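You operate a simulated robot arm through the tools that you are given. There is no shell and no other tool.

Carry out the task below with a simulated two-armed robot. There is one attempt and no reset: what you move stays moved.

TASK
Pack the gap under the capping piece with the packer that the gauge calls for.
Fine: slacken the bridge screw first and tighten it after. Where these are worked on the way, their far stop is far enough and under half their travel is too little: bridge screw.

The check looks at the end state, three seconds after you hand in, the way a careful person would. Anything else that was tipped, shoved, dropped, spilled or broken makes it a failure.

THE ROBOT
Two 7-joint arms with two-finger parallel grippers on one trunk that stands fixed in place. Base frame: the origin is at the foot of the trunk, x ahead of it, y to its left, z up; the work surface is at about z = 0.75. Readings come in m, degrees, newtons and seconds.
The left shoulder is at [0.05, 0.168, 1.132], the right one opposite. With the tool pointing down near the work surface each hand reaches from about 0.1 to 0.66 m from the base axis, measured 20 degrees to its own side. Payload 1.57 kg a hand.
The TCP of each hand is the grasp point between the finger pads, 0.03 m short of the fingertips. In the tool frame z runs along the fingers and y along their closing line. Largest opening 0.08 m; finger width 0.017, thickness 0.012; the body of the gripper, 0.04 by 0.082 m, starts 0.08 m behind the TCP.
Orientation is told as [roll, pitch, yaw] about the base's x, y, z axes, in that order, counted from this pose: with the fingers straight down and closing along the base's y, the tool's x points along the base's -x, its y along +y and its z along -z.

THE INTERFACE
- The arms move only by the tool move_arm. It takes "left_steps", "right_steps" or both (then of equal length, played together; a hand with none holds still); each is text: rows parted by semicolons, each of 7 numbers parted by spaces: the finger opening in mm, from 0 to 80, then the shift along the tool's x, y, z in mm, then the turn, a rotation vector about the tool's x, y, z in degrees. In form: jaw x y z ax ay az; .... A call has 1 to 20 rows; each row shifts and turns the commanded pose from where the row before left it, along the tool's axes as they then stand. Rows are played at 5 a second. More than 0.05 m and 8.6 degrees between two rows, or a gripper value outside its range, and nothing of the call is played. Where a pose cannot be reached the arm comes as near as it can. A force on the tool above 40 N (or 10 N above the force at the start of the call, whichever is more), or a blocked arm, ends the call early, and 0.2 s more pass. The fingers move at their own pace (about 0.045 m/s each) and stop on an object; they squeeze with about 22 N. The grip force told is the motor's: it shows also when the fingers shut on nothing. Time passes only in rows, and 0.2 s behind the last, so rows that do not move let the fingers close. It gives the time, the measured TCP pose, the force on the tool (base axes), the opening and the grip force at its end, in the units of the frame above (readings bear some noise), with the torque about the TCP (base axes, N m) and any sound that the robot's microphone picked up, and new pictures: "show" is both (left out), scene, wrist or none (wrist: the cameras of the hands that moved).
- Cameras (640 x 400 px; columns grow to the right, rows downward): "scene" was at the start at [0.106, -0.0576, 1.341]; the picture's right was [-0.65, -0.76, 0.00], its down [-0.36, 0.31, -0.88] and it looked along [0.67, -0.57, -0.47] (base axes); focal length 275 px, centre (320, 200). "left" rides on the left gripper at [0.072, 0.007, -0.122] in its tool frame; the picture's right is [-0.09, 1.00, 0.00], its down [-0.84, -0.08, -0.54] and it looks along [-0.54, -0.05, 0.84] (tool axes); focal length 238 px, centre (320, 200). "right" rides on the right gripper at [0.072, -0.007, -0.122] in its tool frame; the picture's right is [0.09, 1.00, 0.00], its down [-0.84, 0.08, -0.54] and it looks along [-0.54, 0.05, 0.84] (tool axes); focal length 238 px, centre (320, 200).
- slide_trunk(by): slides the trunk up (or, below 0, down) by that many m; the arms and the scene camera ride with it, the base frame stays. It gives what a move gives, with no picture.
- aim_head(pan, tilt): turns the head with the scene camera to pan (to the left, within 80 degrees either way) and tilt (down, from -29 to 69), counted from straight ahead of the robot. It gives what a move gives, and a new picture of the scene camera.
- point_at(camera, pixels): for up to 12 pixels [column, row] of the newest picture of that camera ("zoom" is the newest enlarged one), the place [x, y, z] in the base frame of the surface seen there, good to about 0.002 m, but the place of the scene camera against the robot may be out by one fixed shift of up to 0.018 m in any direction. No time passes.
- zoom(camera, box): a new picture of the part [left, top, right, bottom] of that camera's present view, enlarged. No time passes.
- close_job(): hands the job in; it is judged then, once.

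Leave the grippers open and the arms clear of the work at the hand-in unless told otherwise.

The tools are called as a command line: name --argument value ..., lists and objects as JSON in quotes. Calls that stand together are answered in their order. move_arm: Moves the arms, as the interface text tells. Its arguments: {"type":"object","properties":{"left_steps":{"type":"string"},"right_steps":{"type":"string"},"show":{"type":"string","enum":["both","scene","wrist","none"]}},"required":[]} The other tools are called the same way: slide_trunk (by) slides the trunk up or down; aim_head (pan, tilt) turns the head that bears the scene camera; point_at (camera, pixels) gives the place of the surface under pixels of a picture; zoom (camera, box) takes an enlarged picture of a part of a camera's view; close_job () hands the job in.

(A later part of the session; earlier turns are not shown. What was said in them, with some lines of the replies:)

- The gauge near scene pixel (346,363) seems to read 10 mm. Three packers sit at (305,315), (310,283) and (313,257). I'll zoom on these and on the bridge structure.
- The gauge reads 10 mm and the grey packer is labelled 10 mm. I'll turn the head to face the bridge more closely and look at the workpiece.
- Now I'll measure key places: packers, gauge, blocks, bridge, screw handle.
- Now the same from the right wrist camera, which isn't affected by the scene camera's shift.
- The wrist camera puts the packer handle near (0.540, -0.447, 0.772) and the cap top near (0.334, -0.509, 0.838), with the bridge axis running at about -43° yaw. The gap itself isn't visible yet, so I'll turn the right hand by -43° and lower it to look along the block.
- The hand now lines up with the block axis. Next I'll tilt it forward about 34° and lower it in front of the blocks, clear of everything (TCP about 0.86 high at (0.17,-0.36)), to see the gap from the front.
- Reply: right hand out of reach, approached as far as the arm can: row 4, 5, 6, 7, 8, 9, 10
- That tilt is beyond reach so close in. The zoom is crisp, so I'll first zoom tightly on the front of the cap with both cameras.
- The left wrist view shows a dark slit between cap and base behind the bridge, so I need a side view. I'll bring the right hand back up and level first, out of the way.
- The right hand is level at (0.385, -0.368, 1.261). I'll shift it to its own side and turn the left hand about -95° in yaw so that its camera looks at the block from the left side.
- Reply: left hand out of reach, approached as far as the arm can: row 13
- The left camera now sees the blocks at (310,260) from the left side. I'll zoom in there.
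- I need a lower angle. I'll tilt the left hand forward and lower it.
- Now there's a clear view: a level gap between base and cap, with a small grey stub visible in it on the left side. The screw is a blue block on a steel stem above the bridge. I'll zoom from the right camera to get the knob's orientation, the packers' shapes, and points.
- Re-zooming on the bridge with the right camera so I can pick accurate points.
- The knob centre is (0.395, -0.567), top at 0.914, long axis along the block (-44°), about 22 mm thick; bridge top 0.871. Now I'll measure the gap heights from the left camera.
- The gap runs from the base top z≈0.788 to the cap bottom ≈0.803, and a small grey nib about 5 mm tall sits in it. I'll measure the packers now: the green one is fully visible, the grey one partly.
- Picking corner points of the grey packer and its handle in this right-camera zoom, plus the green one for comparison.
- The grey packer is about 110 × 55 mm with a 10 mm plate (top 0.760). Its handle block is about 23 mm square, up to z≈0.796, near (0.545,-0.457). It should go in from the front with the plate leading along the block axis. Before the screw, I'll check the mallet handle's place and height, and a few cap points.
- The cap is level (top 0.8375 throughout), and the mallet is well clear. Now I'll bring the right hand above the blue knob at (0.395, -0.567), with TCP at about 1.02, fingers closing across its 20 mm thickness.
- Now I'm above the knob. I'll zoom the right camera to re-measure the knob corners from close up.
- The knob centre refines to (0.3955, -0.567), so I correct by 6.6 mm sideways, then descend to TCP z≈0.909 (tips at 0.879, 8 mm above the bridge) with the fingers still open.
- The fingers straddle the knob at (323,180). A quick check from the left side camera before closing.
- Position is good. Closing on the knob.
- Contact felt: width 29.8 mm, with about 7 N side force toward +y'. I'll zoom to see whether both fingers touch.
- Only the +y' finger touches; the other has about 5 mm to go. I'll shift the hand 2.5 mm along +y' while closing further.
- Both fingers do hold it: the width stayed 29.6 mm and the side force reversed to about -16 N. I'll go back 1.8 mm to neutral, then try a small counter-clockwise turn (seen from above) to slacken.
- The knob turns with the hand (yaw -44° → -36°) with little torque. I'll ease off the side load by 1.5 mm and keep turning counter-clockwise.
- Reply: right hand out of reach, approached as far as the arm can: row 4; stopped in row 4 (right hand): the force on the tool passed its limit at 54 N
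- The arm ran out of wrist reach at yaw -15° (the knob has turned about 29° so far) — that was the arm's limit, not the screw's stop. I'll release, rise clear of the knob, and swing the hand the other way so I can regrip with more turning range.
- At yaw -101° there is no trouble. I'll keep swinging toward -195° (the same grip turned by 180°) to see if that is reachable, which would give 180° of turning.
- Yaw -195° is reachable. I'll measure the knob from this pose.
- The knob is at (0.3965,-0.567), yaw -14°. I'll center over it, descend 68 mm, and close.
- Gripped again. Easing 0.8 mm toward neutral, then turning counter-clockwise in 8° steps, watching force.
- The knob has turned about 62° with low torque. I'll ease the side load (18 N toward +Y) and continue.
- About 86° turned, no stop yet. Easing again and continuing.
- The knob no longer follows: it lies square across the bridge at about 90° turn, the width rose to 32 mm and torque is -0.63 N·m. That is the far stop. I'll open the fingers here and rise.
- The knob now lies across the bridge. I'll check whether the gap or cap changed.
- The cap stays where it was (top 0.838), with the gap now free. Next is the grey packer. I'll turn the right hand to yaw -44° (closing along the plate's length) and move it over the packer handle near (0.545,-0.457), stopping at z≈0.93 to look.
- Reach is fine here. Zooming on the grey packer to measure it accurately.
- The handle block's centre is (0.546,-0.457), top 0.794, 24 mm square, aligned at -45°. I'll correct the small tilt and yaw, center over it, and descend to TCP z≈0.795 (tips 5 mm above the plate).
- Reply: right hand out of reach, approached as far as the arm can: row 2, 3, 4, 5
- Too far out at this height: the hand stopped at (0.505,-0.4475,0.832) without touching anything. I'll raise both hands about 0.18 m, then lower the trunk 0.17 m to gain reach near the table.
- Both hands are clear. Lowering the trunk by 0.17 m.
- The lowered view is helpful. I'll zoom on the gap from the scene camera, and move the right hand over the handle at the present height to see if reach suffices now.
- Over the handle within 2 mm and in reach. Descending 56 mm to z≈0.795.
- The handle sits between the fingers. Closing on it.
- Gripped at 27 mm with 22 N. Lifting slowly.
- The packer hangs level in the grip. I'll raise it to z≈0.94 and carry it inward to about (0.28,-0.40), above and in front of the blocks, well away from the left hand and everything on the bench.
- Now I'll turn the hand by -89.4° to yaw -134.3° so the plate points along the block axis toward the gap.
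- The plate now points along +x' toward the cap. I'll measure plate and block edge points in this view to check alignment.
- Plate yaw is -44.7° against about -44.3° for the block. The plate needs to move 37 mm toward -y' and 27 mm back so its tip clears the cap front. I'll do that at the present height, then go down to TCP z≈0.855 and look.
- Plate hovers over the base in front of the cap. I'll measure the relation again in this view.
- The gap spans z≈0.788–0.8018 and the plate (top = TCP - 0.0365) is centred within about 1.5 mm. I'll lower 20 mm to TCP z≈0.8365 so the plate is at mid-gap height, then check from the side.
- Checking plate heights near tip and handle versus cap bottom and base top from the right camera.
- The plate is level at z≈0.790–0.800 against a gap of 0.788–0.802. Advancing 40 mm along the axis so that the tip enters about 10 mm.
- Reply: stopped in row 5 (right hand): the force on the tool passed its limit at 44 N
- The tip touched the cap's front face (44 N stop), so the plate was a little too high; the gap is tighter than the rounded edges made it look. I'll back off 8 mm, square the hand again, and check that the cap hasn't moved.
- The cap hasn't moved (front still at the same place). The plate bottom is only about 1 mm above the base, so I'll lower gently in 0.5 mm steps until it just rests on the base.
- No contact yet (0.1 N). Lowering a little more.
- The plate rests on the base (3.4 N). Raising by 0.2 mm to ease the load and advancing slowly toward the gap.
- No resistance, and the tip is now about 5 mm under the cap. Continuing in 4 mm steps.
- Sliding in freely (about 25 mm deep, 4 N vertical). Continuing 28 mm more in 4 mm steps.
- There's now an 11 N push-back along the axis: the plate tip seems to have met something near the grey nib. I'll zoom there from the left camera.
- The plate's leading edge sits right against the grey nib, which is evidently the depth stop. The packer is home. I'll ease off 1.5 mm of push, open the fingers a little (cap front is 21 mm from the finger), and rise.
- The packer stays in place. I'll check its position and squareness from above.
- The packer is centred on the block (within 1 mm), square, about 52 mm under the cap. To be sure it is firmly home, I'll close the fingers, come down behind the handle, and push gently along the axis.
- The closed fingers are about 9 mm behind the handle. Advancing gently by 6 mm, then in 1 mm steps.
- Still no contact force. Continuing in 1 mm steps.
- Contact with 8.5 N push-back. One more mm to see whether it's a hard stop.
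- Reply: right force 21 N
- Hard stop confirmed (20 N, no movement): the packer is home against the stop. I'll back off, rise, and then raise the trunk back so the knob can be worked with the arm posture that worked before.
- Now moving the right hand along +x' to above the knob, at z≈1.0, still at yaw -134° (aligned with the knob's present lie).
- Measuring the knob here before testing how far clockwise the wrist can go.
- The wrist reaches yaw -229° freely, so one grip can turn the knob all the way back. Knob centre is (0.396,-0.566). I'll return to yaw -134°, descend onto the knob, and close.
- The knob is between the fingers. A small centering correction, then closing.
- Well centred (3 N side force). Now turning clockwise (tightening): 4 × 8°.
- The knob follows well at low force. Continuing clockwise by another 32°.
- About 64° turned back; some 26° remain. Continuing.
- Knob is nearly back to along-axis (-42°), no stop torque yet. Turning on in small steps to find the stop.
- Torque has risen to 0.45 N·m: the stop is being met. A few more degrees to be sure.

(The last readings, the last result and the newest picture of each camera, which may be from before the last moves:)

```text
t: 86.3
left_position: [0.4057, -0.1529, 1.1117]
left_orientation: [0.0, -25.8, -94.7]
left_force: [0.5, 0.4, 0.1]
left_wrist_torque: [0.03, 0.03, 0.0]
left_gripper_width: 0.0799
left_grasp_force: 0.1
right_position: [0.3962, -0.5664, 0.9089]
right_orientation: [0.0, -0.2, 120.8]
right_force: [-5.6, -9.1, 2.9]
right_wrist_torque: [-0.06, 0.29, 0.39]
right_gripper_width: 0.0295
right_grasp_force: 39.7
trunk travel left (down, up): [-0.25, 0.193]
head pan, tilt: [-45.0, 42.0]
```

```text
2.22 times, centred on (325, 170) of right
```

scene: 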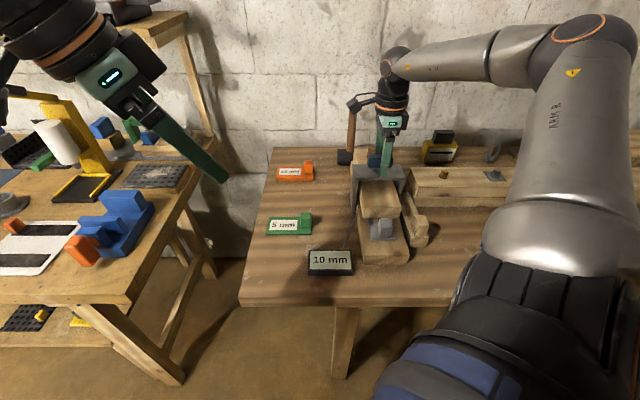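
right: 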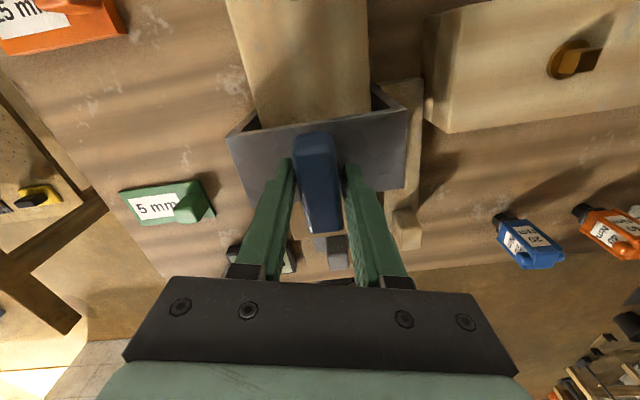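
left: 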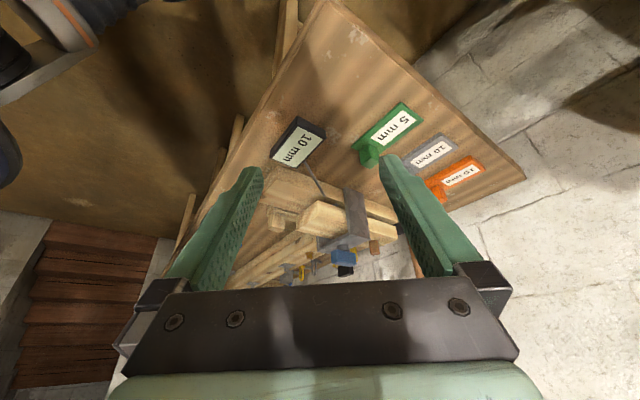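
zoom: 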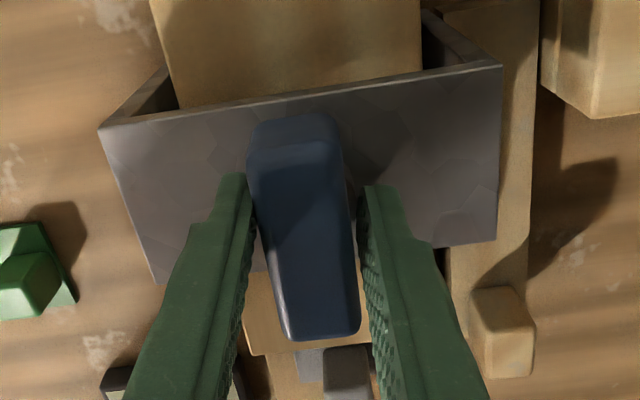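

The knob is square along the axis at its stop and the fingers now slip around it. It's tight. Opening and rising.

move_arm --right_steps "70 0 0 0 0 0 0; 70 0 0 0 0 0 0; 70 0 0 0 0 0 0; 70 0 0 0 0 0 0; 70 0 0 -40 0 0 0; 70 0 0 -40 0 0 0; 70 0 0 -40 0 0 0; 70 0 0 0 0 0 0" --show "both"

zoom --camera "right" --box '[230, 60, 410, 260]'

zoom --camera "left" --box '[250, 170, 420, 296]'

```text
t: 88.1
left_position: [0.4056, -0.151, 1.1114]
left_orientation: [0.0, -25.8, -94.5]
left_force: [-0.3, 0.7, -0.1]
left_wrist_torque: [0.04, 0.04, -0.01]
left_gripper_width: 0.0797
left_grasp_force: 0.0
right_position: [0.3965, -0.5654, 1.0286]
right_orientation: [0.0, -0.1, 120.9]
right_force: [-0.6, 0.0, -0.1]
right_wrist_torque: [0.01, 0.01, -0.02]
right_gripper_width: 0.0701
right_grasp_force: 0.1
trunk travel left (down, up): [-0.25, 0.193]
head pan, tilt: [-45.0, 42.0]
```

scene: 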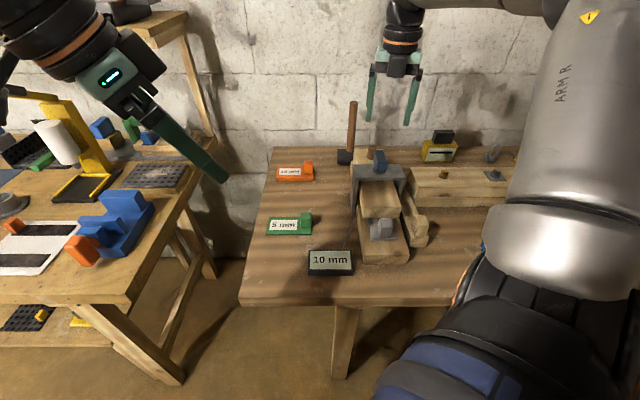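
right: 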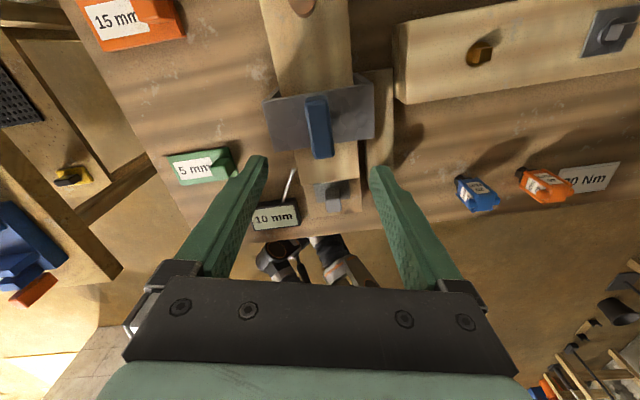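

```text
2.00 times, centred on (320, 160) of right
```

zoom: 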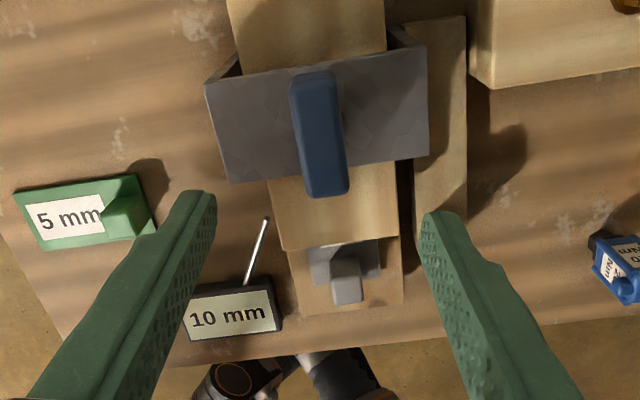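

```text
3.17 times, centred on (335, 233) of left
```

zoom: 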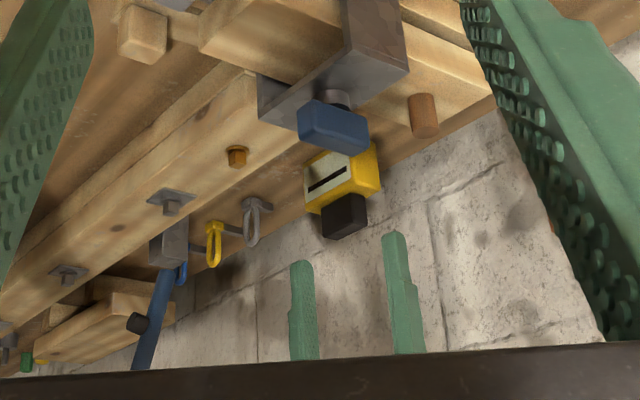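

The knob is back along the axis. I'll verify the knob angle, cap level and packer from the points here.

zoom --camera "right" --box '[255, 60, 395, 220]'

```text
2.50 times, centred on (325, 140) of right
```

zoom: 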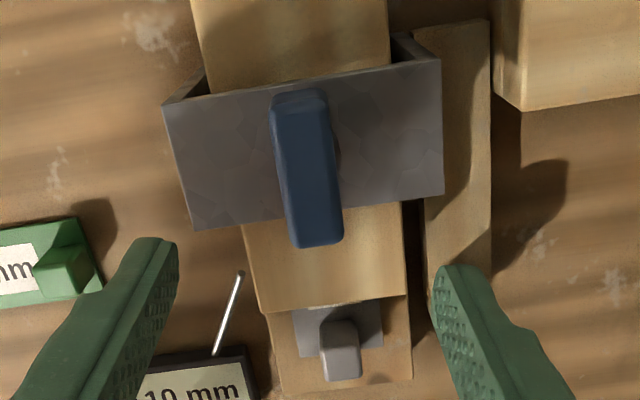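

point_at --camera "zoom" --pixels '[[278, 105], [322, 103], [340, 235], [298, 242], [170, 110], [435, 65], [260, 305], [400, 295], [330, 260], [298, 335], [380, 345], [342, 345]]'

```text
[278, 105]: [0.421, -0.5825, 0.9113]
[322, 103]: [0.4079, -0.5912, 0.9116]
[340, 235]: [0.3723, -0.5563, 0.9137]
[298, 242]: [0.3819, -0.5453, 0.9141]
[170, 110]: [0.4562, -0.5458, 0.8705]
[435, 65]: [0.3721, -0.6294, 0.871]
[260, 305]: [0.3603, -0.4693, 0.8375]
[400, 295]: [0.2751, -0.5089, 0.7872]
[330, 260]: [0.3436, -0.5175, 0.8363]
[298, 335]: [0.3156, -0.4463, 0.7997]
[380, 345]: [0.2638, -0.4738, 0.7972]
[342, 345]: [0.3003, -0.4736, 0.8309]
```

Everything reads right: knob at -44° (as at the start), packer unmoved with its rear edge in the same place, cap level at 0.837. Now I'll raise the right hand well clear and draw it back a bit, and lift the left hand slightly.

move_arm --right_steps "70 0 0 -45 0 0 0; 70 0 0 -45 0 0 0; 70 0 0 -45 0 0 0; 70 0 0 -40 0 0 0; 70 -40 0 0 0 0 0; 70 -40 0 0 0 0 0; 70 -40 0 0 0 0 0; 70 0 0 0 0 0 0" --left_steps "80 -10 0 -22 0 0 0; 80 -10 0 -22 0 0 0; 80 0 0 0 0 0 0; 80 0 0 0 0 0 0; 80 0 0 0 0 0 0; 80 0 0 0 0 0 0; 80 0 0 0 0 0 0; 80 0 0 0 0 0 0" --show "both"

zoom --camera "scene" --box '[240, 130, 460, 310]'

```text
t: 89.9
left_position: [0.4061, -0.1499, 1.1611]
left_orientation: [0.0, -25.8, -94.5]
left_force: [-0.1, 0.0, 0.3]
left_wrist_torque: [0.01, -0.01, 0.01]
left_gripper_width: 0.0801
left_grasp_force: 0.0
right_position: [0.3351, -0.4622, 1.1948]
right_orientation: [-0.1, -0.1, 120.8]
right_force: [0.1, 1.1, 0.3]
right_wrist_torque: [-0.02, 0.01, -0.01]
right_gripper_width: 0.0699
right_grasp_force: 0.1
right hand out of reach, approached as far as the arm can: row 4
trunk travel left (down, up): [-0.25, 0.193]
head pan, tilt: [-45.0, 42.0]
```

scene: 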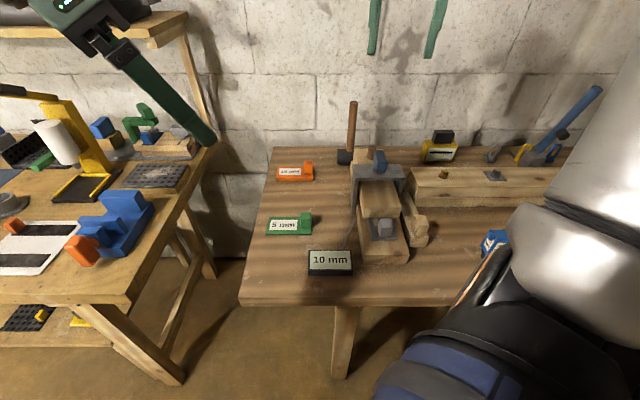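
right: 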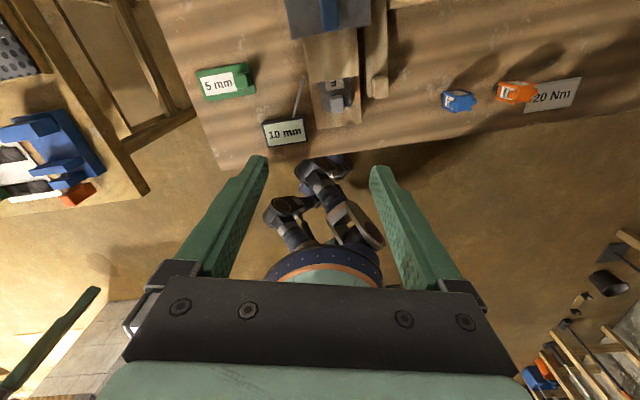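
left: 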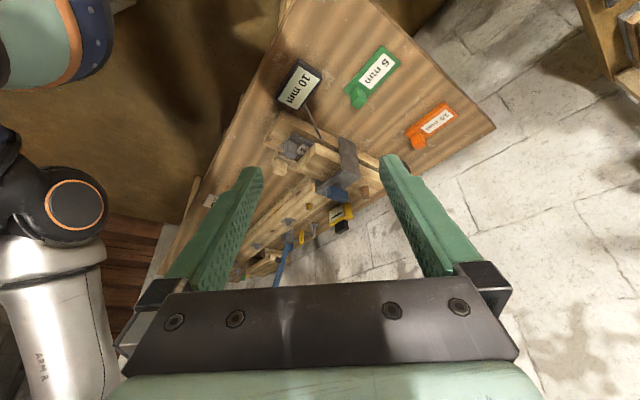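

```text
2.22 times, centred on (350, 220) of scene
```

zoom: 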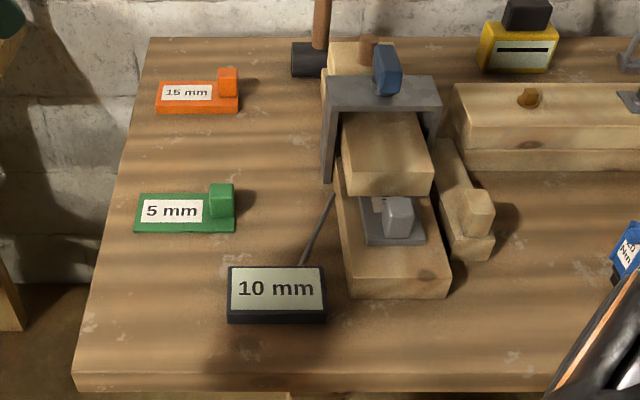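

The grey 10 mm packer sits in the gap under the cap, with the screw back at its tight stop. The other packers, gauge, mallet and offcut are untouched. Both grippers are open and clear, so I'm handing in.

close_job

```text
The job is handed in.
```

The gap under the capping piece is packed with the grey 10 mm packer, which is the size the gauge reads, and the job is handed in. I haven't seen the result of the check.

- **Bridge screw:** I slackened it a quarter turn counter-clockwise to its far stop before packing. Afterwards I turned it clockwise until it stopped; it is back at its starting angle.
- **Packer:** It sits centred and square, about 52 mm under the cap, against a small grey stop in the gap. A push of about 20 N did not move it.
- **Contact on the way:** On the first try the packer was slightly too high and its tip hit the cap's front face with about 44 N. I backed off, and measurements afterwards showed the cap had not moved.
- **Surroundings:** The other two packers, the gauge, the mallet and the rest of the bench look undisturbed. Both grippers are open and raised clear of the work.
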